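You operate a simulated robot arm through the tools that you are given. There is no shell and no other tool.

The job below is to be done with a simulated two-armed robot. You get a single attempt, and the scene is never put back.

## Task
Set the length gauge to 200 mm and lay the matching blue stick in it.
Fine: gauge lock to FREE first, back to FIXED once the stop is set.

The check looks at the end state, three seconds after you hand in, the way a careful person would. Anything else that was tipped, shoved, dropped, spilled or broken makes it a failure.

## Robot
Two 7-joint arms with fingered hands on one trunk that stands fixed in place. Base frame: the origin is at the foot of the trunk, x ahead of it, y to its left, z up. Units: mm, degrees, N and s.
The left shoulder is at [70, 162, 1296], the right one opposite. With the tool pointing down near the work surface each hand reaches from about 300 to 820 mm from the base axis, measured 20 degrees to its own side. Payload 4 kg a hand.
The TCP of each hand is the grasp point between the finger pads, 26 mm short of the fingertips. In the tool frame z runs along the fingers and y along their closing line. The gripper opens to 132 mm; its body begins 73 mm behind the TCP. The gripper is a hand of 4 fingers: y runs from the thumb to the fingers, the wrist lies at [0, 0, -224] in the tool frame.
Orientation is told as [roll, pitch, yaw] about the base's x, y, z axes, in that order, counted from this pose: with the fingers straight down and closing along the base's y, the tool's x points along the base's -x, its y along +y and its z along -z.

## Interface
- The arms move only by the tool move_arm. It takes "left_moves", "right_moves" or both (then of equal length, played together; a hand with none holds still); each is a list of rows, each an object of numbers (a shift or turn left out is 0): "dx", "dy", "dz": the shift along the tool's x, y, z in mm; "ax", "ay", "az": the turn, a rotation vector about the tool's x, y, z in rad. In form: [{"dx": .., "dy": .., "dz": .., "ax": .., "ay": .., "az": ..}, ...]. A call has 1 to 20 rows; each row is the pose to reach, as a shift and turn from the pose commanded when the call began, along the tool's axes at that moment. Rows are played at 5 a second. More than 50 mm and 8.6 degrees between two rows, and nothing of the call is played. A pose out of reach is approached as far as the arm can. The call stops where the force on the tool passes 40 N (or 10 N more than at its start, if that is more) or the arm is blocked; 0.2 s more then pass. In this call time passes only in rows, and 0.2 s behind the last. It gives the time, the measured TCP pose, the force on the tool (base axes), the opening and the grip force at its end, in the units of the frame above (readings bear some noise), with the torque about the TCP (base axes, N m) and any sound that the robot's microphone picked up, and new pictures: "views" is both (left out), scene, wrist or none (wrist: the cameras of the hands that moved).
- Cameras (640 x 400 px; columns grow to the right, rows downward): "scene" is now at [141.4, 31.4, 1522.1]; the picture's right is [0.41, -0.91, 0.00], its down [-0.56, -0.25, -0.79] and it looks along [0.72, 0.32, -0.61] (base axes); focal length 309 px, centre (320, 200). "left" rides on the left gripper at [-73, 6, -94] in its tool frame; the picture's right is [-0.08, -1.00, 0.00], its down [0.78, -0.06, -0.62] and it looks along [0.61, -0.05, 0.79] (tool axes); focal length 230 px, centre (320, 200). "right" rides on the right gripper at [73, 6, -94] in its tool frame; the picture's right is [-0.08, 1.00, 0.00], its down [-0.78, -0.06, -0.62] and it looks along [-0.61, -0.05, 0.79] (tool axes); focal length 230 px, centre (320, 200). There is no depth. A picture from a camera that has moved, and an enlarged one, comes with that camera's place and axes in the base frame and with its lens. The place of the scene camera against the robot may be out by one fixed shift of up to 18 mm in any direction.
- lift_body(by): slides the trunk up (or, below 0, down) by that many mm; the arms and the scene camera ride with it, the base frame stays. It gives what a move gives, with no picture.
- set_fingers(finger1, finger2, finger3, thumb_bend, hand): sets how far each is bent, from 0 (flat) to 1 (curled in); at 0.3 the hand is open as for a grip, at 0.7 the pads meet at the TCP. One left out holds its place. A second passes; each finger stops where it meets its share of the squeeze, and holds until it gets a number again. It is the only way to open and close the hand. It gives what a move gives, with no picture; readings hold the bend of each and the force on the fingers (four entries, about 0 where the hand has none), thumb and palm.
- aim_head(pan, tilt): turns the head with the scene camera to pan (to the left, within 86 degrees either way) and tilt (down, from -29 to 69), counted from straight ahead of the robot. It gives what a move gives, and a new picture of the scene camera.
- enlarge(camera, box): a new picture of the part [left, top, right, bottom] of that camera's present view, enlarged. It takes no simulated time.
- close_job(): hands the job in; it is judged then, once.

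Places have to be worked out from the pictures, the camera data and where the tool is seen. Open the grippers and draw the arms clear of the work before you hand the job in, unless the task says otherwise.

The tools are called after "Call:" by a JSON object that holds its "fn" and its "kwargs". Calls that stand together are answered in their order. move_arm: Moves the arms, as the interface text tells. Its arguments: {"type":"object","properties":{"left_moves":{"type":"array"},"right_moves":{"type":"array"},"views":{"type":"string","enum":["both","scene","wrist","none"]}},"required":[]} The other tools are called the same way: lift_body (by) moves the trunk up or down; set_fingers (finger1, finger2, finger3, thumb_bend, hand) moves the fingers one by one; aim_head (pan, tilt) turns the head that bears the scene camera; enlarge (camera, box) takes an enlarged picture of a part of a camera's view; close_job () hands the job in.

At the start:

```text
time_s: 0.0
left_tcp_pos: [333.9, 352.1, 1221.3]
left_orientation: [-0.1, 0.0, 0.0]
left_wrist_force: [-0.1, 0.7, -0.3]
left_torque: [0.01, 0.02, -0.02]
left_width: 131.7
left_grasp_force: 0.1
left_shape: jaw
left_bend: [0.3, 0.3, 0.3, 0.3]
left_finger forces: [0.0, 0.0, 0.1, 0.0, 0.1, 0.0]
right_tcp_pos: [484.4, 4.1, 1279.9]
right_orientation: [0.1, 0.0, 0.0]
right_wrist_force: [-0.1, -0.7, -0.6]
right_torque: [-0.01, 0.0, 0.01]
right_width: 132.0
right_grasp_force: 0.1
right_shape: jaw
right_bend: [0.3, 0.3, 0.3, 0.3]
right_finger forces: [0.0, 0.0, 0.0, 0.0, 0.0, 0.0]
trunk travel left (down, up): [-775.0, 165.0]
head pan, tilt (commanded): [24.1, 37.9]
```

scene: 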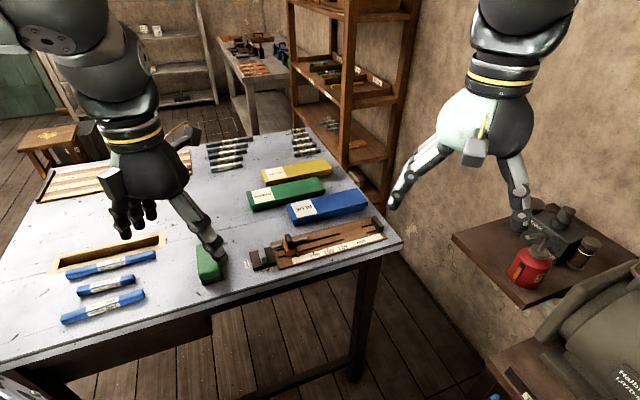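
right: 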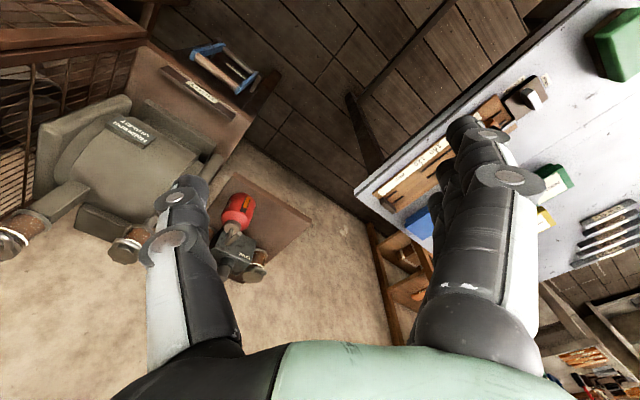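
left: 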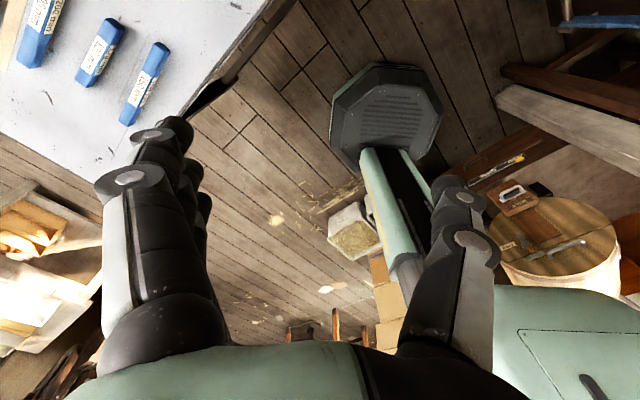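

The scene shows a table with three blue sticks on the near left, and a wooden length gauge at the near right. I will take enlarged views of both before moving anything.

Call:
{"fn": "enlarge", "kwargs": {"camera": "scene", "box": [230, 200, 410, 290]}}

Call:
{"fn": "enlarge", "kwargs": {"camera": "scene", "box": [30, 220, 230, 340]}}

Call:
{"fn": "enlarge", "kwargs": {"camera": "left", "box": [0, 0, 240, 150]}}

Call:
{"fn": "enlarge", "kwargs": {"camera": "right", "box": [350, 50, 610, 250]}}

```text
3.56 times, centred on (320, 245) of scene
camera zoom: at [141.4, 31.4, 1522.1], right [0.41, -0.91, 0.0], down [-0.56, -0.25, -0.79], along [0.72, 0.32, -0.61], focal length 1099 px, centre (320, 40)
```

zoom: 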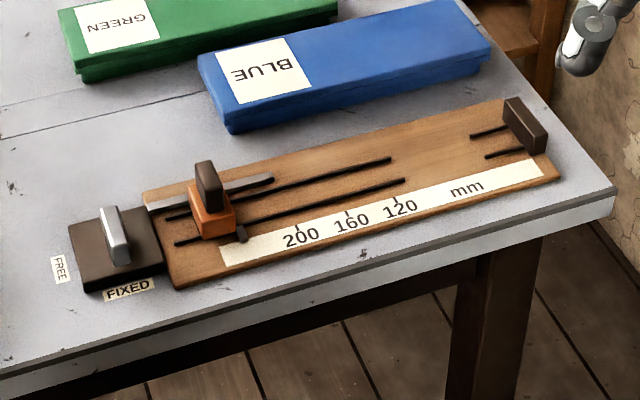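

```text
3.20 times, centred on (130, 280) of scene
camera zoom: at [141.4, 31.4, 1522.1], right [0.41, -0.91, 0.0], down [-0.56, -0.25, -0.79], along [0.72, 0.32, -0.61], focal length 989 px, centre (928, -56)
```

zoom: 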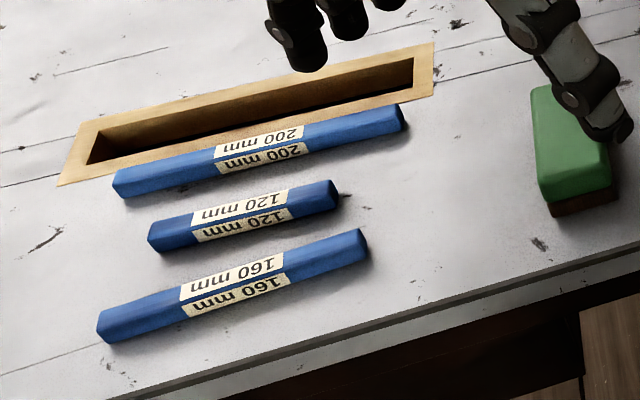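

```text
2.67 times, centred on (120, 75) of left
camera zoom: at [406.3, 357.8, 1314.1], right [0.08, -1.0, 0.0], down [-0.78, -0.06, 0.62], along [-0.61, -0.05, -0.79], focal length 614 px, centre (853, 533)
```

zoom: 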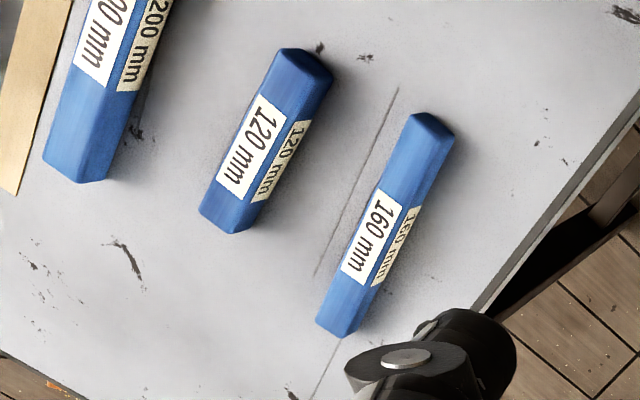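

```text
2.00 times, centred on (480, 150) of right
camera zoom: at [412.3, 9.9, 1374.6], right [0.08, 1.0, 0.0], down [0.78, -0.06, 0.62], along [0.61, -0.05, -0.79], focal length 460 px, centre (0, 300)
```

zoom: 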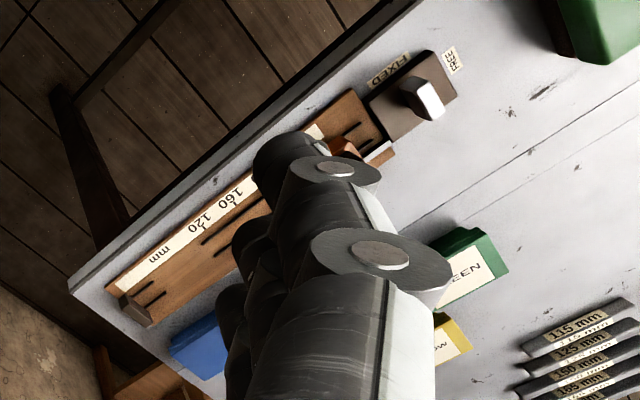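

The gauge has a lock with a lever at its left end, a sliding stop, a 200/160/120 scale and a fixed stop at the right end. I will zoom in closer on the lock, the slider and the fixed stop to read them.

Call:
{"fn": "enlarge", "kwargs": {"camera": "scene", "box": [244, 236, 308, 286]}}

Call:
{"fn": "enlarge", "kwargs": {"camera": "scene", "box": [268, 236, 348, 286]}}

Call:
{"fn": "enlarge", "kwargs": {"camera": "scene", "box": [320, 215, 400, 265]}}

```text
8.00 times, centred on (276, 261) of scene
camera zoom: at [141.4, 31.4, 1522.1], right [0.41, -0.91, 0.0], down [-0.56, -0.25, -0.79], along [0.72, 0.32, -0.61], focal length 2473 px, centre (672, -288)
```

zoom: 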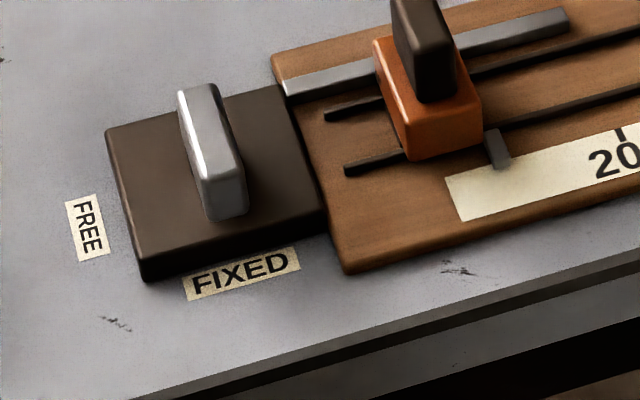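

```text
8.00 times, centred on (308, 261) of scene
camera zoom: at [141.4, 31.4, 1522.1], right [0.41, -0.91, 0.0], down [-0.56, -0.25, -0.79], along [0.72, 0.32, -0.61], focal length 2473 px, centre (416, -288)
```

zoom: 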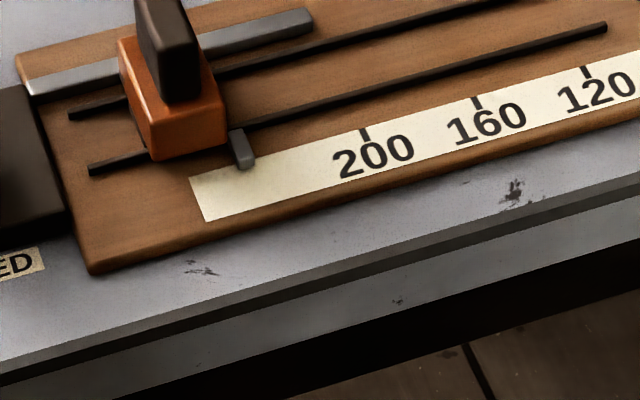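

```text
8.00 times, centred on (360, 240) of scene
camera zoom: at [141.4, 31.4, 1522.1], right [0.41, -0.91, 0.0], down [-0.56, -0.25, -0.79], along [0.72, 0.32, -0.61], focal length 2473 px, centre (0, -120)
```

zoom: 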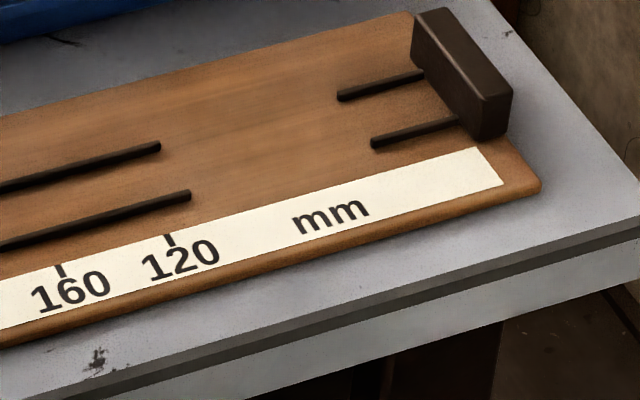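

The lever is a bar about 42 mm long, now pointing at FIXED and sitting near (565, 383), and the pointer reads roughly 243 mm. The table top is at about z = 900. I'll bring the left hand over the lock, well above it, with a +45° yaw, and look with the wrist camera.

Call:
{"fn": "move_arm", "kwargs": {"left_moves": [{"dx": -28.9, "dy": 3.9, "dz": 17.6, "az": -0.098}, {"dx": -57.8, "dy": 7.8, "dz": 35.2, "az": -0.196}, {"dx": -86.6, "dy": 11.6, "dz": 52.9, "az": -0.294}, {"dx": -115.5, "dy": 15.5, "dz": 70.5, "az": -0.393}, {"dx": -144.4, "dy": 19.4, "dz": 88, "az": -0.491}, {"dx": -173.3, "dy": 23.3, "dz": 105.8, "az": -0.589}, {"dx": -202, "dy": 27, "dz": 123.4, "az": -0.687}, {"dx": -231, "dy": 31, "dz": 141, "az": -0.785}]}}

```text
time_s: 1.8
left_tcp_pos: [568.0, 385.6, 1079.6]
left_orientation: [0.0, 0.1, 45.1]
left_wrist_force: [0.2, 0.8, 0.7]
left_torque: [0.0, 0.01, -0.02]
left_width: 131.9
left_grasp_force: 0.1
left_shape: jaw
left_bend: [0.3, 0.3, 0.3, 0.3]
left_finger forces: [0.0, 0.0, 0.1, 0.0, 0.0, 0.0]
right_tcp_pos: [486.2, 3.8, 1281.1]
right_orientation: [0.0, 0.0, 0.0]
right_wrist_force: [0.6, -0.2, -0.2]
right_torque: [0.01, 0.03, 0.02]
right_width: 131.6
right_grasp_force: 0.0
right_shape: jaw
right_bend: [0.3, 0.3, 0.3, 0.3]
right_finger forces: [0.0, 0.0, 0.0, 0.0, 0.0, 0.0]
trunk travel left (down, up): [-775.0, 165.0]
head pan, tilt (commanded): [24.1, 37.9]
camera scene: at [143.9, 32.0, 1521.9], right [0.41, -0.91, 0.0], down [-0.56, -0.25, -0.79], along [0.72, 0.32, -0.62], focal length 309 px, centre (320, 200)
camera left: at [614.6, 440.6, 1171.1], right [0.76, -0.65, 0.0], down [-0.51, -0.6, 0.62], along [-0.4, -0.47, -0.79], focal length 230 px, centre (320, 200)
```

scene: 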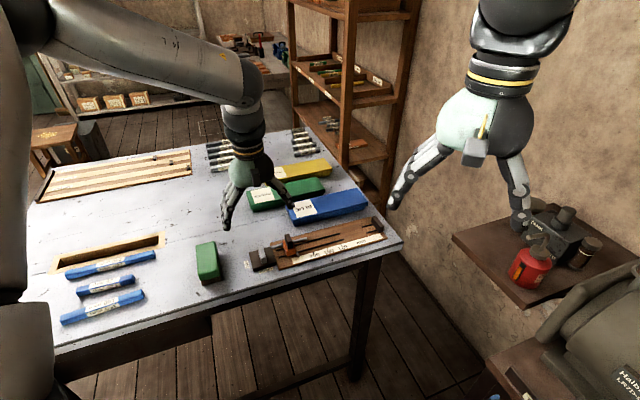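
left: 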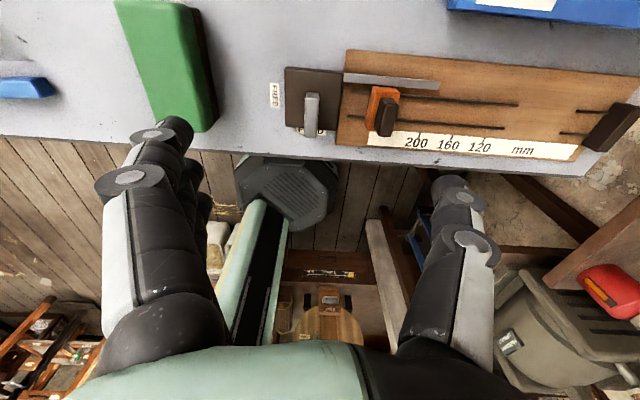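

The wrist camera sees the whole gauge, and the lever is clearly pointing at FIXED. I'll enlarge the lock, slider and scale to measure their exact places relative to the hand.

Call:
{"fn": "enlarge", "kwargs": {"camera": "left", "box": [260, 50, 420, 150]}}

Call:
{"fn": "enlarge", "kwargs": {"camera": "left", "box": [340, 60, 640, 190]}}

Call:
{"fn": "enlarge", "kwargs": {"camera": "scene", "box": [200, 140, 400, 280]}}

```text
4.00 times, centred on (340, 100) of left
camera zoom: at [614.6, 440.6, 1171.1], right [0.76, -0.65, 0.0], down [-0.51, -0.6, 0.62], along [-0.4, -0.47, -0.79], focal length 920 px, centre (240, 600)
```

zoom: 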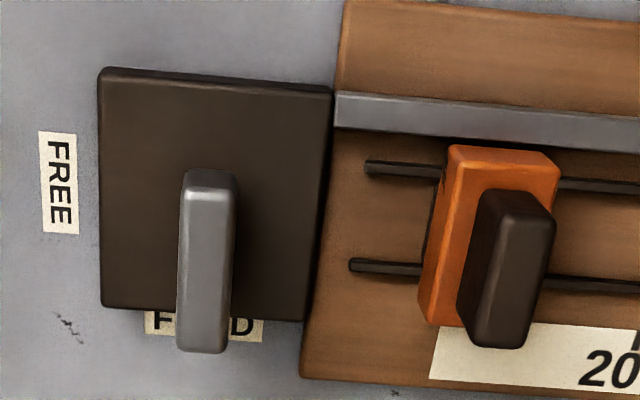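

```text
2.13 times, centred on (490, 125) of left
camera zoom: at [614.6, 440.6, 1171.1], right [0.76, -0.65, 0.0], down [-0.51, -0.6, 0.62], along [-0.4, -0.47, -0.79], focal length 491 px, centre (-43, 360)
```

zoom: 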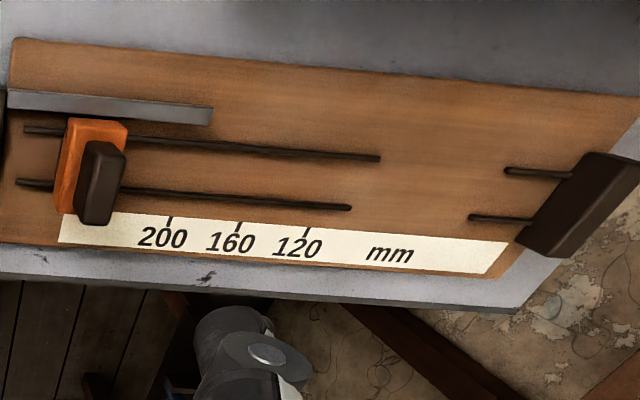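

```text
2.86 times, centred on (300, 210) of scene
camera zoom: at [143.9, 32.0, 1521.9], right [0.41, -0.91, 0.0], down [-0.56, -0.25, -0.79], along [0.72, 0.32, -0.62], focal length 883 px, centre (377, 171)
```

zoom: 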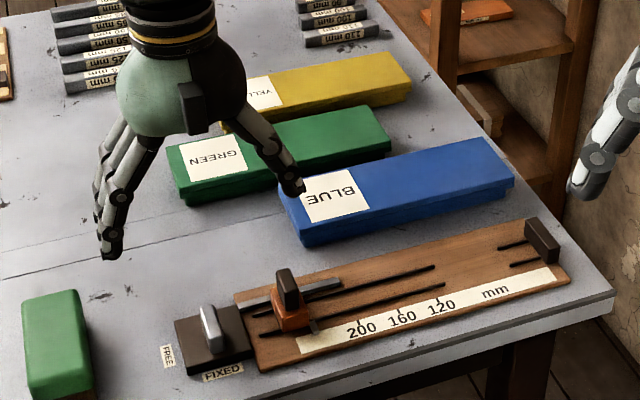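

From the scale ticks (40 mm apart) the gauge board lies about 266 mm below the wrist camera, at z ≈ 908. The gauge runs exactly at 45°, and the lever pivots near its far end. I'll close the hand in the air to learn the finger shape and where the tips end.

Call:
{"fn": "set_fingers", "kwargs": {"hand": "left", "finger1": 0.62, "finger2": 0.62, "finger3": 0.62, "thumb_bend": 0.62}}

Call:
{"fn": "enlarge", "kwargs": {"camera": "left", "box": [0, 0, 640, 400]}}

Call:
{"fn": "enlarge", "kwargs": {"camera": "scene", "box": [200, 140, 360, 240]}}

```text
time_s: 2.8
left_tcp_pos: [564.8, 384.4, 1079.5]
left_orientation: [0.0, 0.0, 45.0]
left_wrist_force: [-0.3, 1.5, -0.3]
left_torque: [-0.04, -0.02, 0.0]
left_width: 34.2
left_grasp_force: 0.1
left_shape: fingers
left_bend: [0.62, 0.62, 0.62, 0.62]
left_finger forces: [0.0, 0.0, 0.1, 0.1, 0.1, 0.0]
right_tcp_pos: [483.8, 3.4, 1280.4]
right_orientation: [-0.1, -0.1, 0.0]
right_wrist_force: [0.8, -0.2, 0.4]
right_torque: [0.01, 0.02, -0.01]
right_width: 131.5
right_grasp_force: 0.0
right_shape: jaw
right_bend: [0.3, 0.3, 0.3, 0.3]
right_finger forces: [0.0, 0.0, 0.1, 0.0, 0.1, 0.1]
trunk travel left (down, up): [-775.0, 165.0]
head pan, tilt (commanded): [24.1, 37.9]
```

```text
1.00 times, centred on (320, 200) of left (not enlarged: the box is as wide or as high as the picture)
camera zoom: at [612.6, 439.8, 1172.9], right [0.76, -0.65, 0.0], down [-0.51, -0.6, 0.62], along [-0.4, -0.47, -0.79], focal length 230 px, centre (320, 200)
```

zoom: 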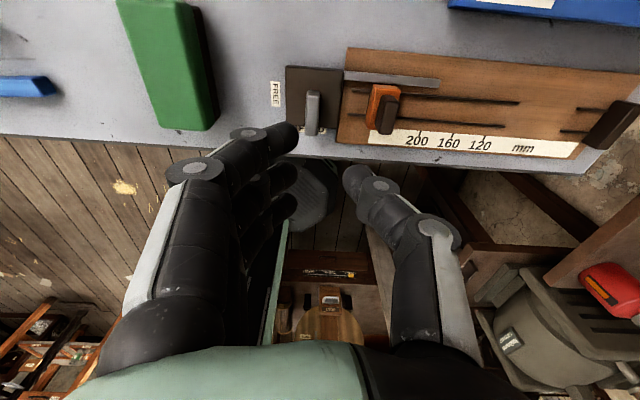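

```text
4.00 times, centred on (280, 190) of scene
camera zoom: at [141.4, 31.2, 1522.2], right [0.41, -0.91, 0.0], down [-0.56, -0.25, -0.79], along [0.72, 0.32, -0.61], focal length 1237 px, centre (480, 240)
```

zoom: 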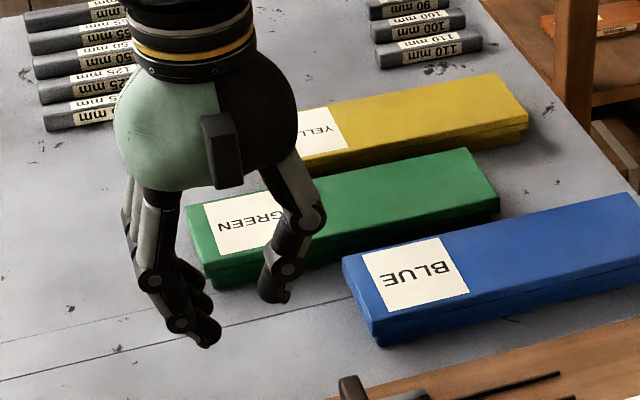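

At bend 0.62 the fingertips lean inwards with 34 mm between the pads. I'll close further to 0.7 to see where they meet.

Call:
{"fn": "set_fingers", "kwargs": {"hand": "left", "finger1": 0.69, "finger2": 0.69, "finger3": 0.69, "thumb_bend": 0.69}}

Call:
{"fn": "enlarge", "kwargs": {"camera": "left", "box": [160, 60, 480, 260]}}

Call:
{"fn": "enlarge", "kwargs": {"camera": "scene", "box": [215, 165, 295, 235]}}

```text
time_s: 3.8
left_tcp_pos: [565.5, 383.0, 1079.4]
left_orientation: [0.1, 0.0, 45.0]
left_wrist_force: [0.1, -0.2, 0.1]
left_torque: [0.01, -0.02, 0.05]
left_width: 16.3
left_grasp_force: 0.1
left_shape: fingers
left_bend: [0.69, 0.69, 0.69, 0.69]
left_finger forces: [0.1, 0.1, 0.0, 0.0, 0.0, 0.1]
right_tcp_pos: [484.7, 3.4, 1280.6]
right_orientation: [0.0, 0.0, 0.0]
right_wrist_force: [-0.4, 0.1, 0.3]
right_torque: [-0.02, 0.01, 0.0]
right_width: 131.7
right_grasp_force: 0.2
right_shape: jaw
right_bend: [0.3, 0.3, 0.3, 0.3]
right_finger forces: [0.0, 0.0, 0.0, 0.1, 0.1, 0.0]
trunk travel left (down, up): [-775.0, 165.0]
head pan, tilt (commanded): [24.1, 37.9]
```

```text
2.00 times, centred on (320, 160) of left
camera zoom: at [612.6, 440.0, 1172.9], right [0.76, -0.65, 0.0], down [-0.51, -0.6, 0.62], along [-0.4, -0.47, -0.79], focal length 460 px, centre (320, 280)
```

zoom: 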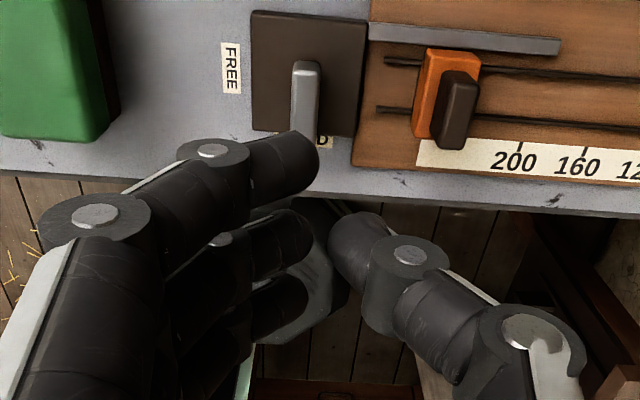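

```text
5.71 times, centred on (255, 200) of scene
camera zoom: at [141.4, 31.3, 1522.2], right [0.41, -0.91, 0.0], down [-0.56, -0.25, -0.79], along [0.72, 0.32, -0.61], focal length 1767 px, centre (691, 200)
```

zoom: 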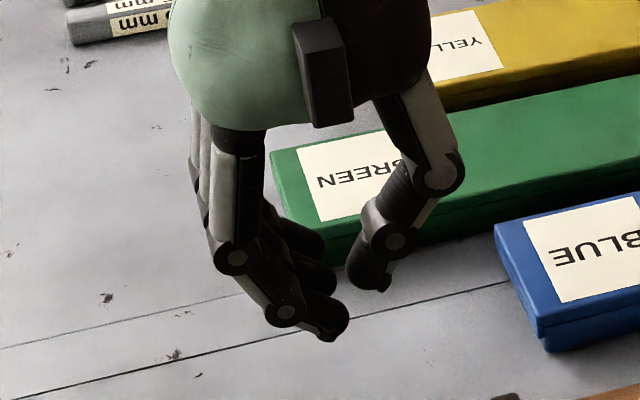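

With the hand closed, the tips meet about 22 mm below the TCP, and the three fingers are spaced about 22 mm apart along tool x. I'll half-open the thumb and middle finger, keep the other two wider, and lower part of the way over the outer half of the lever.

Call:
{"fn": "set_fingers", "kwargs": {"hand": "left", "finger1": 0.5, "finger2": 0.6, "finger3": 0.5, "thumb_bend": 0.62}}

Call:
{"fn": "move_arm", "kwargs": {"left_moves": [{"dx": 7, "dy": 4, "dz": 27}, {"dx": 14, "dy": 8, "dz": 54}, {"dx": 14, "dy": 8, "dz": 80}]}}

Call:
{"fn": "enlarge", "kwargs": {"camera": "left", "box": [200, 0, 440, 150]}}

Call:
{"fn": "enlarge", "kwargs": {"camera": "scene", "box": [220, 180, 348, 290]}}

```text
time_s: 4.8
left_tcp_pos: [566.0, 384.0, 1080.2]
left_orientation: [0.0, 0.0, 45.0]
left_wrist_force: [0.5, -0.7, -0.5]
left_torque: [0.02, 0.03, -0.05]
left_width: 51.1
left_grasp_force: 0.0
left_shape: fingers
left_bend: [0.5, 0.6, 0.5, 0.62]
left_finger forces: [0.0, 0.0, 0.0, 0.1, 0.0, 0.0]
right_tcp_pos: [484.2, 4.0, 1281.1]
right_orientation: [0.0, 0.0, 0.1]
right_wrist_force: [0.7, 1.0, 0.0]
right_torque: [0.0, 0.01, -0.01]
right_width: 131.6
right_grasp_force: 0.1
right_shape: jaw
right_bend: [0.3, 0.3, 0.3, 0.3]
right_finger forces: [0.0, 0.0, 0.0, 0.1, 0.0, 0.0]
trunk travel left (down, up): [-775.0, 165.0]
head pan, tilt (commanded): [24.1, 37.9]
```

```text
time_s: 5.6
left_tcp_pos: [549.3, 379.0, 1000.0]
left_orientation: [-0.1, -0.1, 44.9]
left_wrist_force: [0.7, 0.1, 0.5]
left_torque: [-0.02, 0.02, 0.01]
left_width: 50.9
left_grasp_force: 0.0
left_shape: fingers
left_bend: [0.5, 0.6, 0.5, 0.62]
left_finger forces: [0.0, 0.1, 0.0, 0.0, 0.0, 0.1]
right_tcp_pos: [485.0, 3.3, 1281.2]
right_orientation: [-0.1, 0.0, -0.1]
right_wrist_force: [-0.8, 0.4, 0.3]
right_torque: [0.02, 0.02, 0.0]
right_width: 132.0
right_grasp_force: 0.1
right_shape: jaw
right_bend: [0.3, 0.3, 0.3, 0.3]
right_finger forces: [0.1, 0.0, 0.0, 0.0, 0.1, 0.0]
trunk travel left (down, up): [-775.0, 165.0]
head pan, tilt (commanded): [24.1, 37.9]
camera scene: at [142.3, 31.6, 1522.1], right [0.41, -0.91, 0.0], down [-0.56, -0.25, -0.79], along [0.72, 0.32, -0.61], focal length 309 px, centre (320, 200)
camera left: at [597.1, 435.5, 1093.1], right [0.76, -0.65, 0.0], down [-0.51, -0.6, 0.62], along [-0.4, -0.47, -0.79], focal length 230 px, centre (320, 200)
```

scene: 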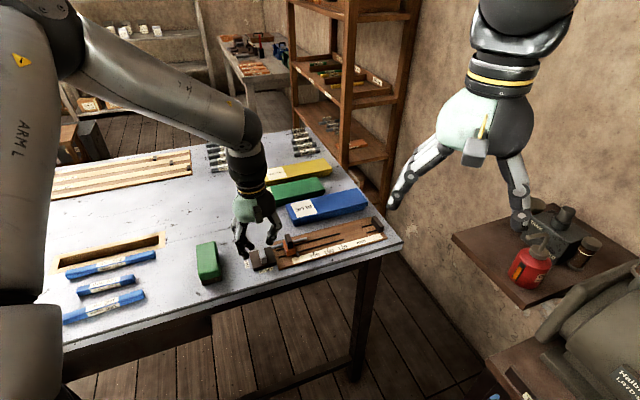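
left: 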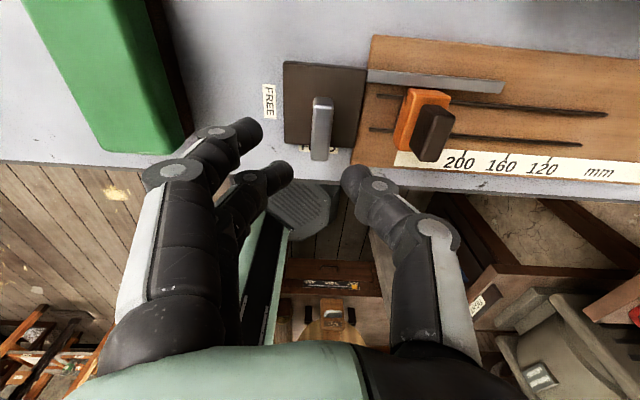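

```text
2.67 times, centred on (320, 75) of left
camera zoom: at [597.1, 435.5, 1093.1], right [0.76, -0.65, 0.0], down [-0.51, -0.6, 0.62], along [-0.4, -0.47, -0.79], focal length 614 px, centre (320, 533)
```

zoom: 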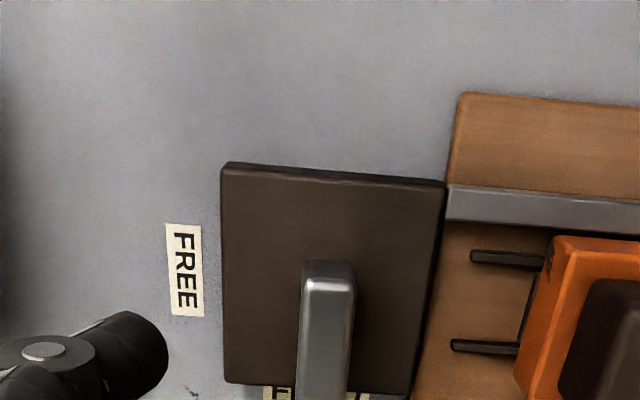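

```text
3.64 times, centred on (284, 235) of scene
camera zoom: at [142.3, 31.6, 1522.1], right [0.41, -0.91, 0.0], down [-0.56, -0.25, -0.79], along [0.72, 0.32, -0.61], focal length 1124 px, centre (451, 73)
```

zoom: 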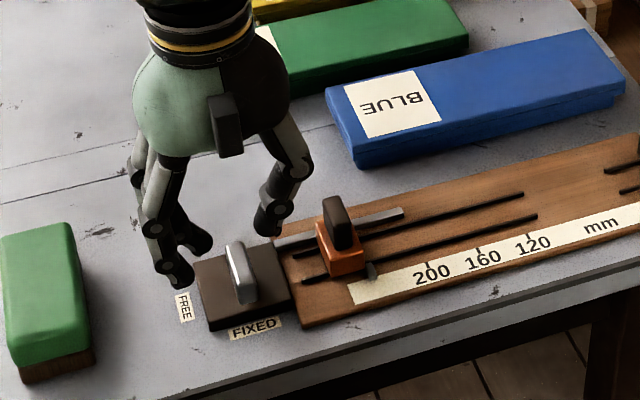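

The lever is between thumb and fingers but still below them. I'll enlarge the scale and lever in the wrist view for better height estimates.

Call:
{"fn": "enlarge", "kwargs": {"camera": "left", "box": [440, 125, 568, 205]}}

Call:
{"fn": "enlarge", "kwargs": {"camera": "left", "box": [270, 90, 366, 170]}}

Call:
{"fn": "enlarge", "kwargs": {"camera": "left", "box": [360, 60, 472, 170]}}

Call:
{"fn": "enlarge", "kwargs": {"camera": "scene", "box": [256, 220, 320, 280]}}

```text
5.00 times, centred on (504, 165) of left
camera zoom: at [597.1, 435.5, 1093.1], right [0.76, -0.65, 0.0], down [-0.51, -0.6, 0.62], along [-0.4, -0.47, -0.79], focal length 1150 px, centre (-600, 375)
```

zoom: 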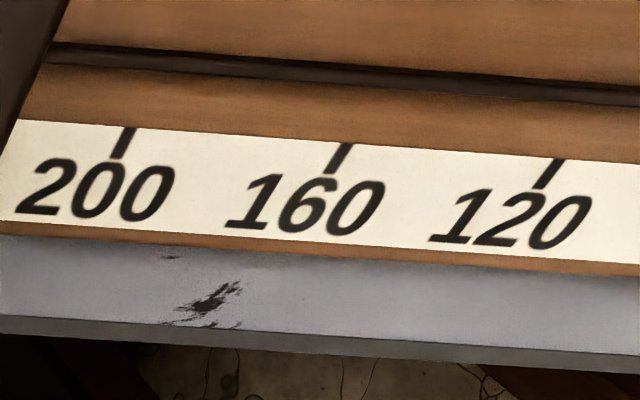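

```text
5.00 times, centred on (318, 130) of left
camera zoom: at [597.1, 435.5, 1093.1], right [0.76, -0.65, 0.0], down [-0.51, -0.6, 0.62], along [-0.4, -0.47, -0.79], focal length 1150 px, centre (330, 550)
```

zoom: 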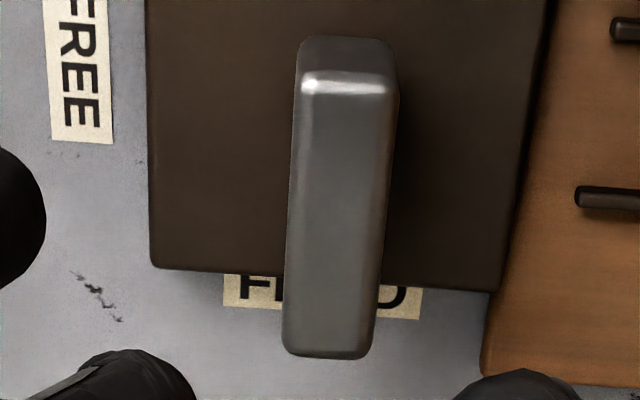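

```text
3.64 times, centred on (416, 115) of left
camera zoom: at [597.1, 435.5, 1093.1], right [0.76, -0.65, 0.0], down [-0.51, -0.6, 0.62], along [-0.4, -0.47, -0.79], focal length 837 px, centre (-29, 509)
```

zoom: 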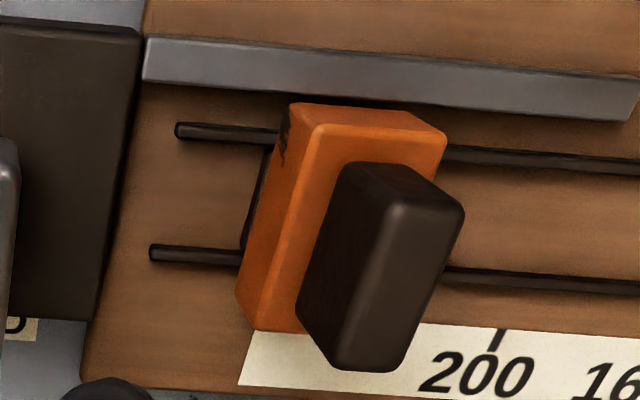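

```text
6.67 times, centred on (288, 250) of scene
camera zoom: at [142.3, 31.6, 1522.1], right [0.41, -0.91, 0.0], down [-0.56, -0.25, -0.79], along [0.72, 0.32, -0.61], focal length 2061 px, centre (533, -133)
```

zoom: 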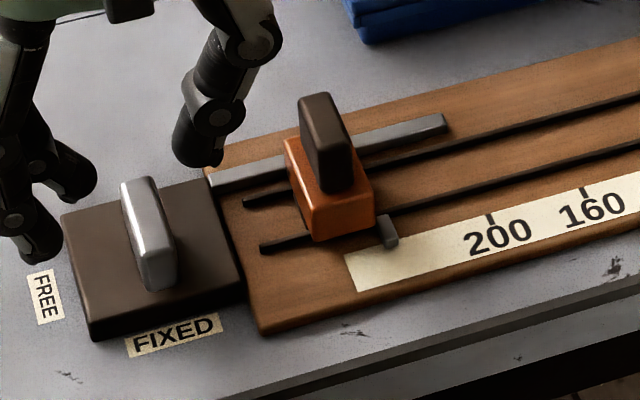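

The scale puts the board top at z ≈ 907, with the lever top about 930 and the block top about 911. The lever is centred under the hand in y, the pivot is about 18 mm toward the far side and the lever tip 14 mm toward the near side. I'll narrow the fingers, shift 8 mm toward the tip and go down to just straddle the lever.

Call:
{"fn": "set_fingers", "kwargs": {"hand": "left", "finger1": 0.58, "finger2": 0.6, "finger3": 0.5, "thumb_bend": 0.64}}

Call:
{"fn": "move_arm", "kwargs": {"left_moves": [{"dx": 8, "dy": 0, "dz": 12}, {"dx": 8, "dy": 0, "dz": 25}, {"dx": 8, "dy": 0, "dz": 38}, {"dx": 8, "dy": 0, "dz": 48}]}}

Call:
{"fn": "enlarge", "kwargs": {"camera": "left", "box": [200, 60, 440, 210]}}

Call:
{"fn": "enlarge", "kwargs": {"camera": "scene", "box": [236, 210, 316, 280]}}

```text
time_s: 6.6
left_tcp_pos: [548.0, 378.9, 1000.5]
left_orientation: [0.0, 0.0, 45.0]
left_wrist_force: [-1.2, 1.7, 0.1]
left_torque: [0.01, -0.02, -0.02]
left_width: 38.8
left_grasp_force: 0.0
left_shape: fingers
left_bend: [0.57, 0.6, 0.5, 0.64]
left_finger forces: [0.0, 0.0, 0.0, 0.1, 0.0, 0.1]
right_tcp_pos: [482.6, 2.9, 1280.8]
right_orientation: [0.0, 0.0, 0.1]
right_wrist_force: [0.5, -0.1, 0.4]
right_torque: [-0.01, 0.04, 0.02]
right_width: 131.7
right_grasp_force: 0.1
right_shape: jaw
right_bend: [0.3, 0.3, 0.3, 0.3]
right_finger forces: [0.0, 0.0, 0.0, 0.1, 0.1, 0.1]
trunk travel left (down, up): [-775.0, 165.0]
head pan, tilt (commanded): [24.1, 37.9]
```

```text
time_s: 7.6
left_tcp_pos: [542.3, 373.0, 949.7]
left_orientation: [-0.1, 0.0, 45.0]
left_wrist_force: [0.6, 0.1, 0.2]
left_torque: [0.02, 0.0, 0.03]
left_width: 38.6
left_grasp_force: 0.2
left_shape: fingers
left_bend: [0.57, 0.6, 0.5, 0.64]
left_finger forces: [0.0, 0.1, 0.0, 0.0, 0.0, 0.0]
right_tcp_pos: [484.1, 4.5, 1280.7]
right_orientation: [0.0, 0.0, 0.0]
right_wrist_force: [-0.1, 0.0, 0.2]
right_torque: [-0.01, 0.01, 0.0]
right_width: 132.1
right_grasp_force: 0.0
right_shape: jaw
right_bend: [0.3, 0.3, 0.3, 0.3]
right_finger forces: [0.0, 0.0, 0.0, 0.0, 0.0, 0.0]
trunk travel left (down, up): [-775.0, 165.0]
head pan, tilt (commanded): [24.1, 37.9]
camera scene: at [141.8, 31.4, 1522.1], right [0.41, -0.91, 0.0], down [-0.56, -0.25, -0.79], along [0.72, 0.32, -0.61], focal length 309 px, centre (320, 200)
camera left: at [590.8, 429.0, 1044.2], right [0.76, -0.65, 0.0], down [-0.51, -0.6, 0.62], along [-0.4, -0.47, -0.79], focal length 230 px, centre (320, 200)
```

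scene: 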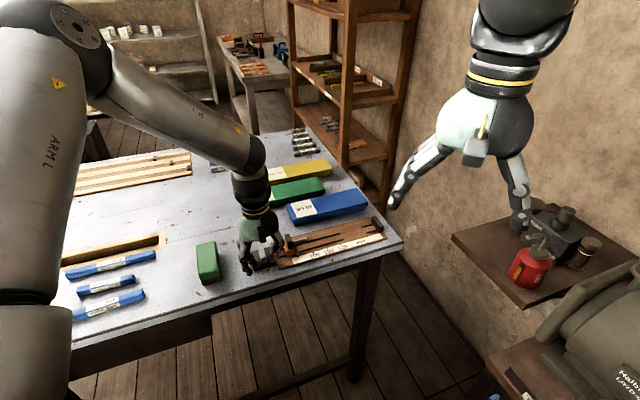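
left: 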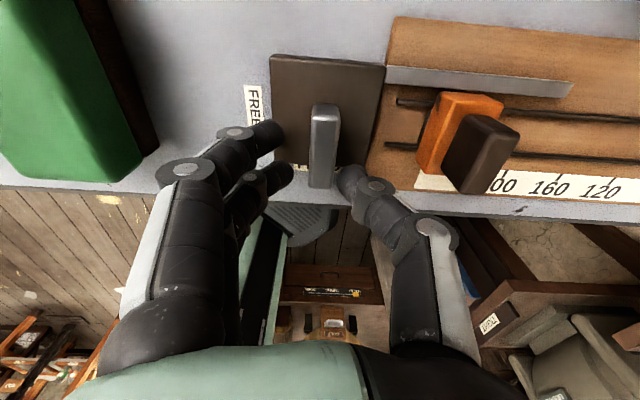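

```text
2.67 times, centred on (320, 135) of left
camera zoom: at [590.8, 429.0, 1044.2], right [0.76, -0.65, 0.0], down [-0.51, -0.6, 0.62], along [-0.4, -0.47, -0.79], focal length 614 px, centre (320, 373)
```

zoom: 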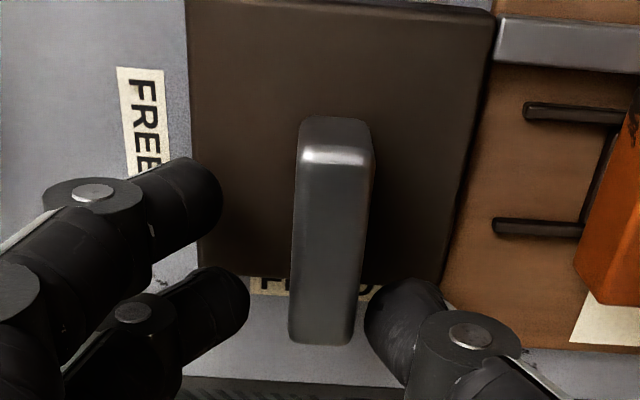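

```text
5.71 times, centred on (276, 245) of scene
camera zoom: at [141.8, 31.4, 1522.1], right [0.41, -0.91, 0.0], down [-0.56, -0.25, -0.79], along [0.72, 0.32, -0.61], focal length 1767 px, centre (571, -57)
```

zoom: 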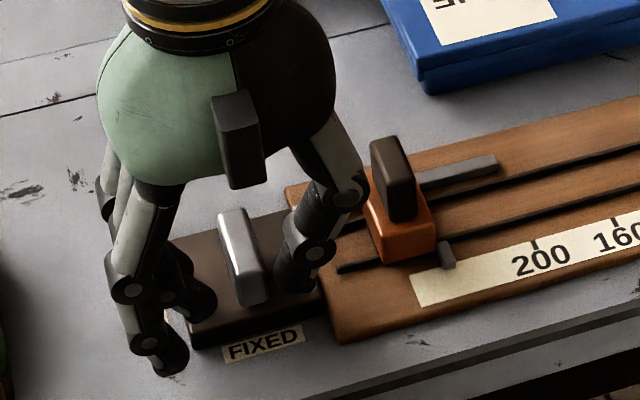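

Thumb and fingers now straddle the lever correctly, and the thumb clears the slider. I'll go down 10 mm more, then close thumb, finger 1 and finger 2 on the lever.

Call:
{"fn": "move_arm", "kwargs": {"left_moves": [{"dx": -2, "dy": -1, "dz": 5}, {"dx": -2, "dy": -1, "dz": 10}], "views": "none"}}

Call:
{"fn": "set_fingers", "kwargs": {"hand": "left", "finger1": 0.73, "finger2": 0.74, "thumb_bend": 0.73}}

Call:
{"fn": "enlarge", "kwargs": {"camera": "left", "box": [200, 60, 440, 210]}}

Call:
{"fn": "enlarge", "kwargs": {"camera": "scene", "box": [236, 210, 316, 280]}}

```text
time_s: 8.2
left_tcp_pos: [544.8, 375.3, 943.3]
left_orientation: [-0.1, -0.2, 45.0]
left_wrist_force: [1.1, 2.7, 9.9]
left_torque: [0.24, 0.14, -0.05]
left_width: 38.6
left_grasp_force: 4.3
left_shape: fingers
left_bend: [0.57, 0.62, 0.5, 0.64]
left_finger forces: [0.6, 8.7, 0.1, 0.0, 0.0, 0.0]
right_tcp_pos: [483.0, 3.4, 1281.4]
right_orientation: [0.2, -0.2, 0.0]
right_wrist_force: [-0.6, -0.7, -0.1]
right_torque: [0.0, -0.01, 0.01]
right_width: 132.0
right_grasp_force: 0.0
right_shape: jaw
right_bend: [0.3, 0.3, 0.3, 0.3]
right_finger forces: [0.1, 0.1, 0.1, 0.0, 0.1, 0.0]
trunk travel left (down, up): [-775.0, 165.0]
head pan, tilt (commanded): [24.1, 37.9]
```

```text
time_s: 9.2
left_tcp_pos: [543.9, 374.4, 941.4]
left_orientation: [0.1, 0.0, 45.1]
left_wrist_force: [-3.4, 6.5, 4.7]
left_torque: [0.41, 0.16, 0.17]
left_width: 32.4
left_grasp_force: 14.5
left_shape: fingers
left_bend: [0.64, 0.7, 0.5, 0.69]
left_finger forces: [14.0, 6.6, 0.0, 0.0, 8.0, 0.0]
right_tcp_pos: [483.6, 4.4, 1281.6]
right_orientation: [0.0, -0.1, 0.1]
right_wrist_force: [0.7, 0.9, 0.1]
right_torque: [-0.04, -0.01, 0.02]
right_width: 131.8
right_grasp_force: 0.0
right_shape: jaw
right_bend: [0.3, 0.3, 0.3, 0.3]
right_finger forces: [0.1, 0.0, 0.1, 0.0, 0.1, 0.0]
trunk travel left (down, up): [-775.0, 165.0]
head pan, tilt (commanded): [24.1, 37.9]
```

```text
2.67 times, centred on (320, 135) of left
camera zoom: at [591.4, 431.4, 1034.7], right [0.76, -0.65, 0.0], down [-0.51, -0.6, 0.62], along [-0.4, -0.47, -0.79], focal length 614 px, centre (320, 373)
```

zoom: 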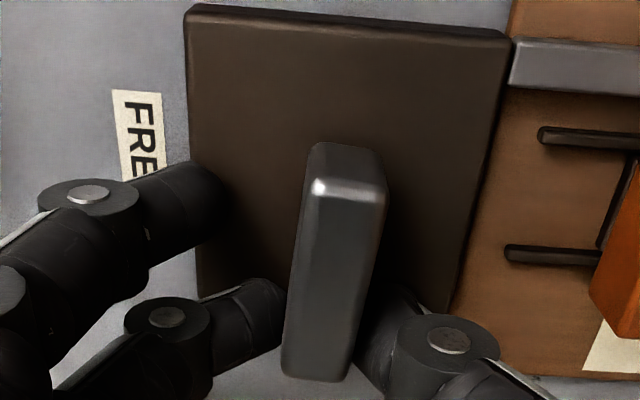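

```text
5.71 times, centred on (276, 245) of scene
camera zoom: at [140.0, 32.0, 1522.2], right [0.41, -0.91, 0.0], down [-0.56, -0.25, -0.79], along [0.72, 0.32, -0.61], focal length 1767 px, centre (571, -57)
```

zoom: 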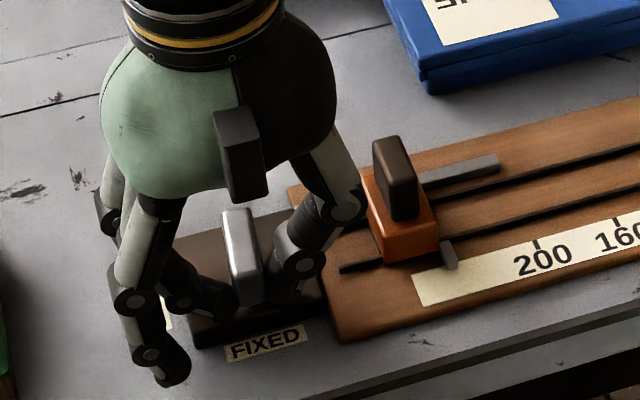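

Finger 1 is pressing on the lock block rather than the lever (14 N), while thumb and finger 2 hold the lever, which already moved slightly toward FREE. I'll open finger 1, lift 4 mm and turn the hand 45° about the pivot.

Call:
{"fn": "set_fingers", "kwargs": {"hand": "left", "finger1": 0.48, "finger2": 0.68}}

Call:
{"fn": "move_arm", "kwargs": {"left_moves": [{"dz": -4}, {"dx": -0.2, "dy": 3.1, "dz": -4, "az": 0.131}, {"dx": -0.8, "dy": 6.2, "dz": -4, "az": 0.262}, {"dx": -1.8, "dy": 9.2, "dz": -4, "az": 0.393}, {"dx": -3.2, "dy": 12, "dz": -4, "az": 0.524}, {"dx": -5, "dy": 14.6, "dz": -4, "az": 0.654}, {"dx": -7, "dy": 17, "dz": -4, "az": 0.785}], "views": "wrist"}}

Call:
{"fn": "enlarge", "kwargs": {"camera": "scene", "box": [236, 210, 316, 280]}}

Call:
{"fn": "enlarge", "kwargs": {"camera": "left", "box": [200, 60, 440, 210]}}

```text
time_s: 10.2
left_tcp_pos: [544.5, 375.0, 942.4]
left_orientation: [-0.1, 0.0, 44.9]
left_wrist_force: [2.5, -1.0, 7.2]
left_torque: [0.05, 0.02, -0.03]
left_width: 44.3
left_grasp_force: 6.7
left_shape: fingers
left_bend: [0.48, 0.66, 0.5, 0.71]
left_finger forces: [0.0, 8.1, 0.1, 0.0, 6.9, 0.0]
right_tcp_pos: [484.1, 2.3, 1281.2]
right_orientation: [0.1, 0.0, 0.0]
right_wrist_force: [-0.3, 0.0, -0.2]
right_torque: [0.04, 0.02, -0.04]
right_width: 131.7
right_grasp_force: 0.0
right_shape: jaw
right_bend: [0.3, 0.3, 0.3, 0.3]
right_finger forces: [0.0, 0.0, 0.0, 0.0, 0.0, 0.1]
trunk travel left (down, up): [-775.0, 165.0]
head pan, tilt (commanded): [24.1, 37.9]
```

```text
time_s: 11.8
left_tcp_pos: [536.2, 391.3, 946.6]
left_orientation: [0.0, 0.1, -0.1]
left_wrist_force: [-1.5, 0.2, -4.1]
left_torque: [-0.04, 0.03, 0.01]
left_width: 43.8
left_grasp_force: 3.5
left_shape: fingers
left_bend: [0.48, 0.64, 0.5, 0.7]
left_finger forces: [0.0, 3.1, 0.0, 0.0, 3.6, 0.0]
right_tcp_pos: [484.1, 3.2, 1281.4]
right_orientation: [-0.1, 0.0, 0.0]
right_wrist_force: [0.1, 0.0, 0.0]
right_torque: [0.0, 0.04, 0.03]
right_width: 131.7
right_grasp_force: 0.0
right_shape: jaw
right_bend: [0.3, 0.3, 0.3, 0.3]
right_finger forces: [0.1, 0.0, 0.1, 0.0, 0.0, 0.0]
trunk travel left (down, up): [-775.0, 165.0]
head pan, tilt (commanded): [24.1, 37.9]
camera left: at [610.8, 396.7, 1039.2], right [0.08, -1.0, 0.0], down [-0.78, -0.06, 0.62], along [-0.62, -0.05, -0.79], focal length 230 px, centre (320, 200)
```

left: 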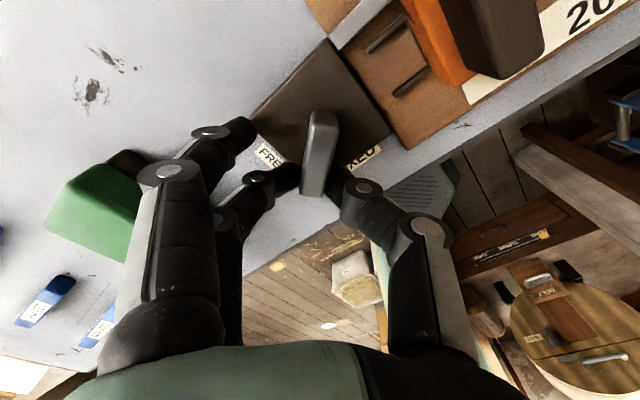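

```text
5.71 times, centred on (276, 245) of scene
camera zoom: at [141.6, 31.7, 1522.1], right [0.41, -0.91, 0.0], down [-0.56, -0.25, -0.79], along [0.72, 0.32, -0.61], focal length 1767 px, centre (571, -57)
```

zoom: 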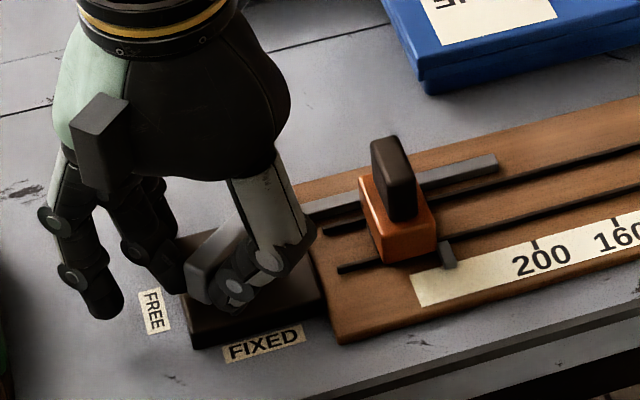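

```text
2.67 times, centred on (320, 135) of left
camera zoom: at [610.8, 396.7, 1039.2], right [0.08, -1.0, 0.0], down [-0.78, -0.06, 0.62], along [-0.62, -0.05, -0.79], focal length 614 px, centre (320, 373)
```

zoom: 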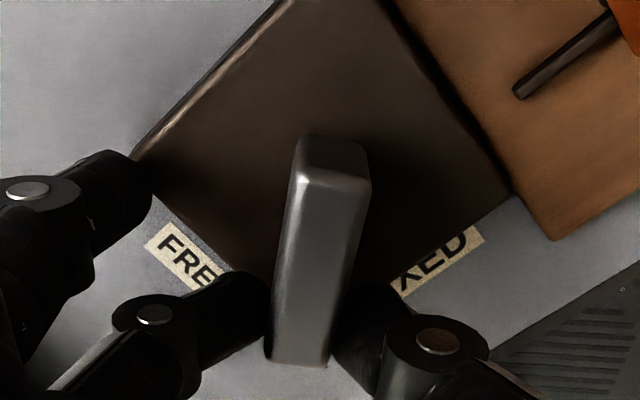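

The lever has turned 45° and the forces are small. I'll continue the same arc for the other 45° to FREE.

Call:
{"fn": "move_arm", "kwargs": {"left_moves": [{"dx": -0.2, "dy": 3.1, "az": 0.131}, {"dx": -0.8, "dy": 6.2, "az": 0.262}, {"dx": -1.8, "dy": 9.2, "az": 0.393}, {"dx": -3.2, "dy": 12, "az": 0.524}, {"dx": -5, "dy": 14.6, "az": 0.654}, {"dx": -7, "dy": 17, "az": 0.785}], "views": "wrist"}}

Call:
{"fn": "enlarge", "kwargs": {"camera": "scene", "box": [236, 210, 316, 280]}}

Call:
{"fn": "enlarge", "kwargs": {"camera": "left", "box": [200, 60, 440, 210]}}

```text
time_s: 13.2
left_tcp_pos: [544.2, 408.0, 945.8]
left_orientation: [-0.1, -0.1, -45.1]
left_wrist_force: [-6.4, -1.6, 0.0]
left_torque: [0.0, 0.1, 0.02]
left_width: 44.7
left_grasp_force: 4.8
left_shape: fingers
left_bend: [0.48, 0.65, 0.5, 0.7]
left_finger forces: [0.1, 2.2, 0.0, 0.0, 7.1, 0.0]
right_tcp_pos: [483.1, 3.5, 1281.6]
right_orientation: [0.1, 0.0, 0.1]
right_wrist_force: [0.3, 0.0, 0.8]
right_torque: [0.01, -0.01, -0.01]
right_width: 131.6
right_grasp_force: 0.1
right_shape: jaw
right_bend: [0.3, 0.3, 0.3, 0.3]
right_finger forces: [0.0, 0.0, 0.1, 0.0, 0.0, 0.0]
trunk travel left (down, up): [-775.0, 165.0]
head pan, tilt (commanded): [24.1, 37.9]
camera left: at [599.8, 359.2, 1039.2], right [-0.65, -0.76, 0.0], down [-0.6, 0.51, 0.62], along [-0.47, 0.4, -0.79], focal length 230 px, centre (320, 200)
```

left: 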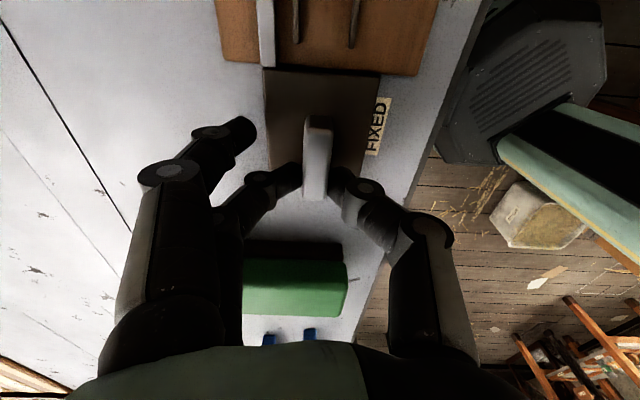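

```text
5.71 times, centred on (276, 245) of scene
camera zoom: at [140.3, 30.8, 1522.3], right [0.41, -0.91, 0.0], down [-0.56, -0.25, -0.79], along [0.72, 0.32, -0.61], focal length 1767 px, centre (571, -57)
```

zoom: 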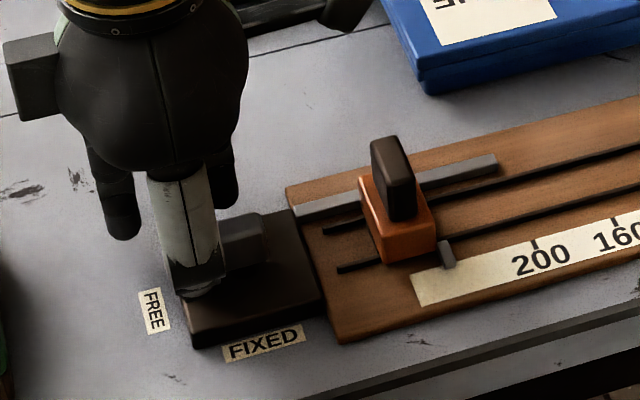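

```text
2.67 times, centred on (320, 135) of left
camera zoom: at [599.8, 359.2, 1039.2], right [-0.65, -0.76, 0.0], down [-0.6, 0.51, 0.62], along [-0.47, 0.4, -0.79], focal length 614 px, centre (320, 373)
```

zoom: 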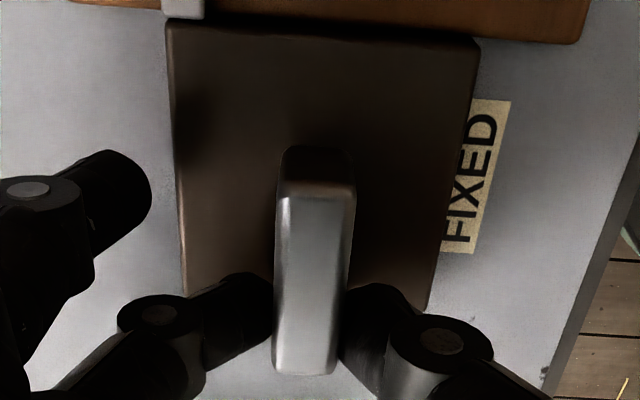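

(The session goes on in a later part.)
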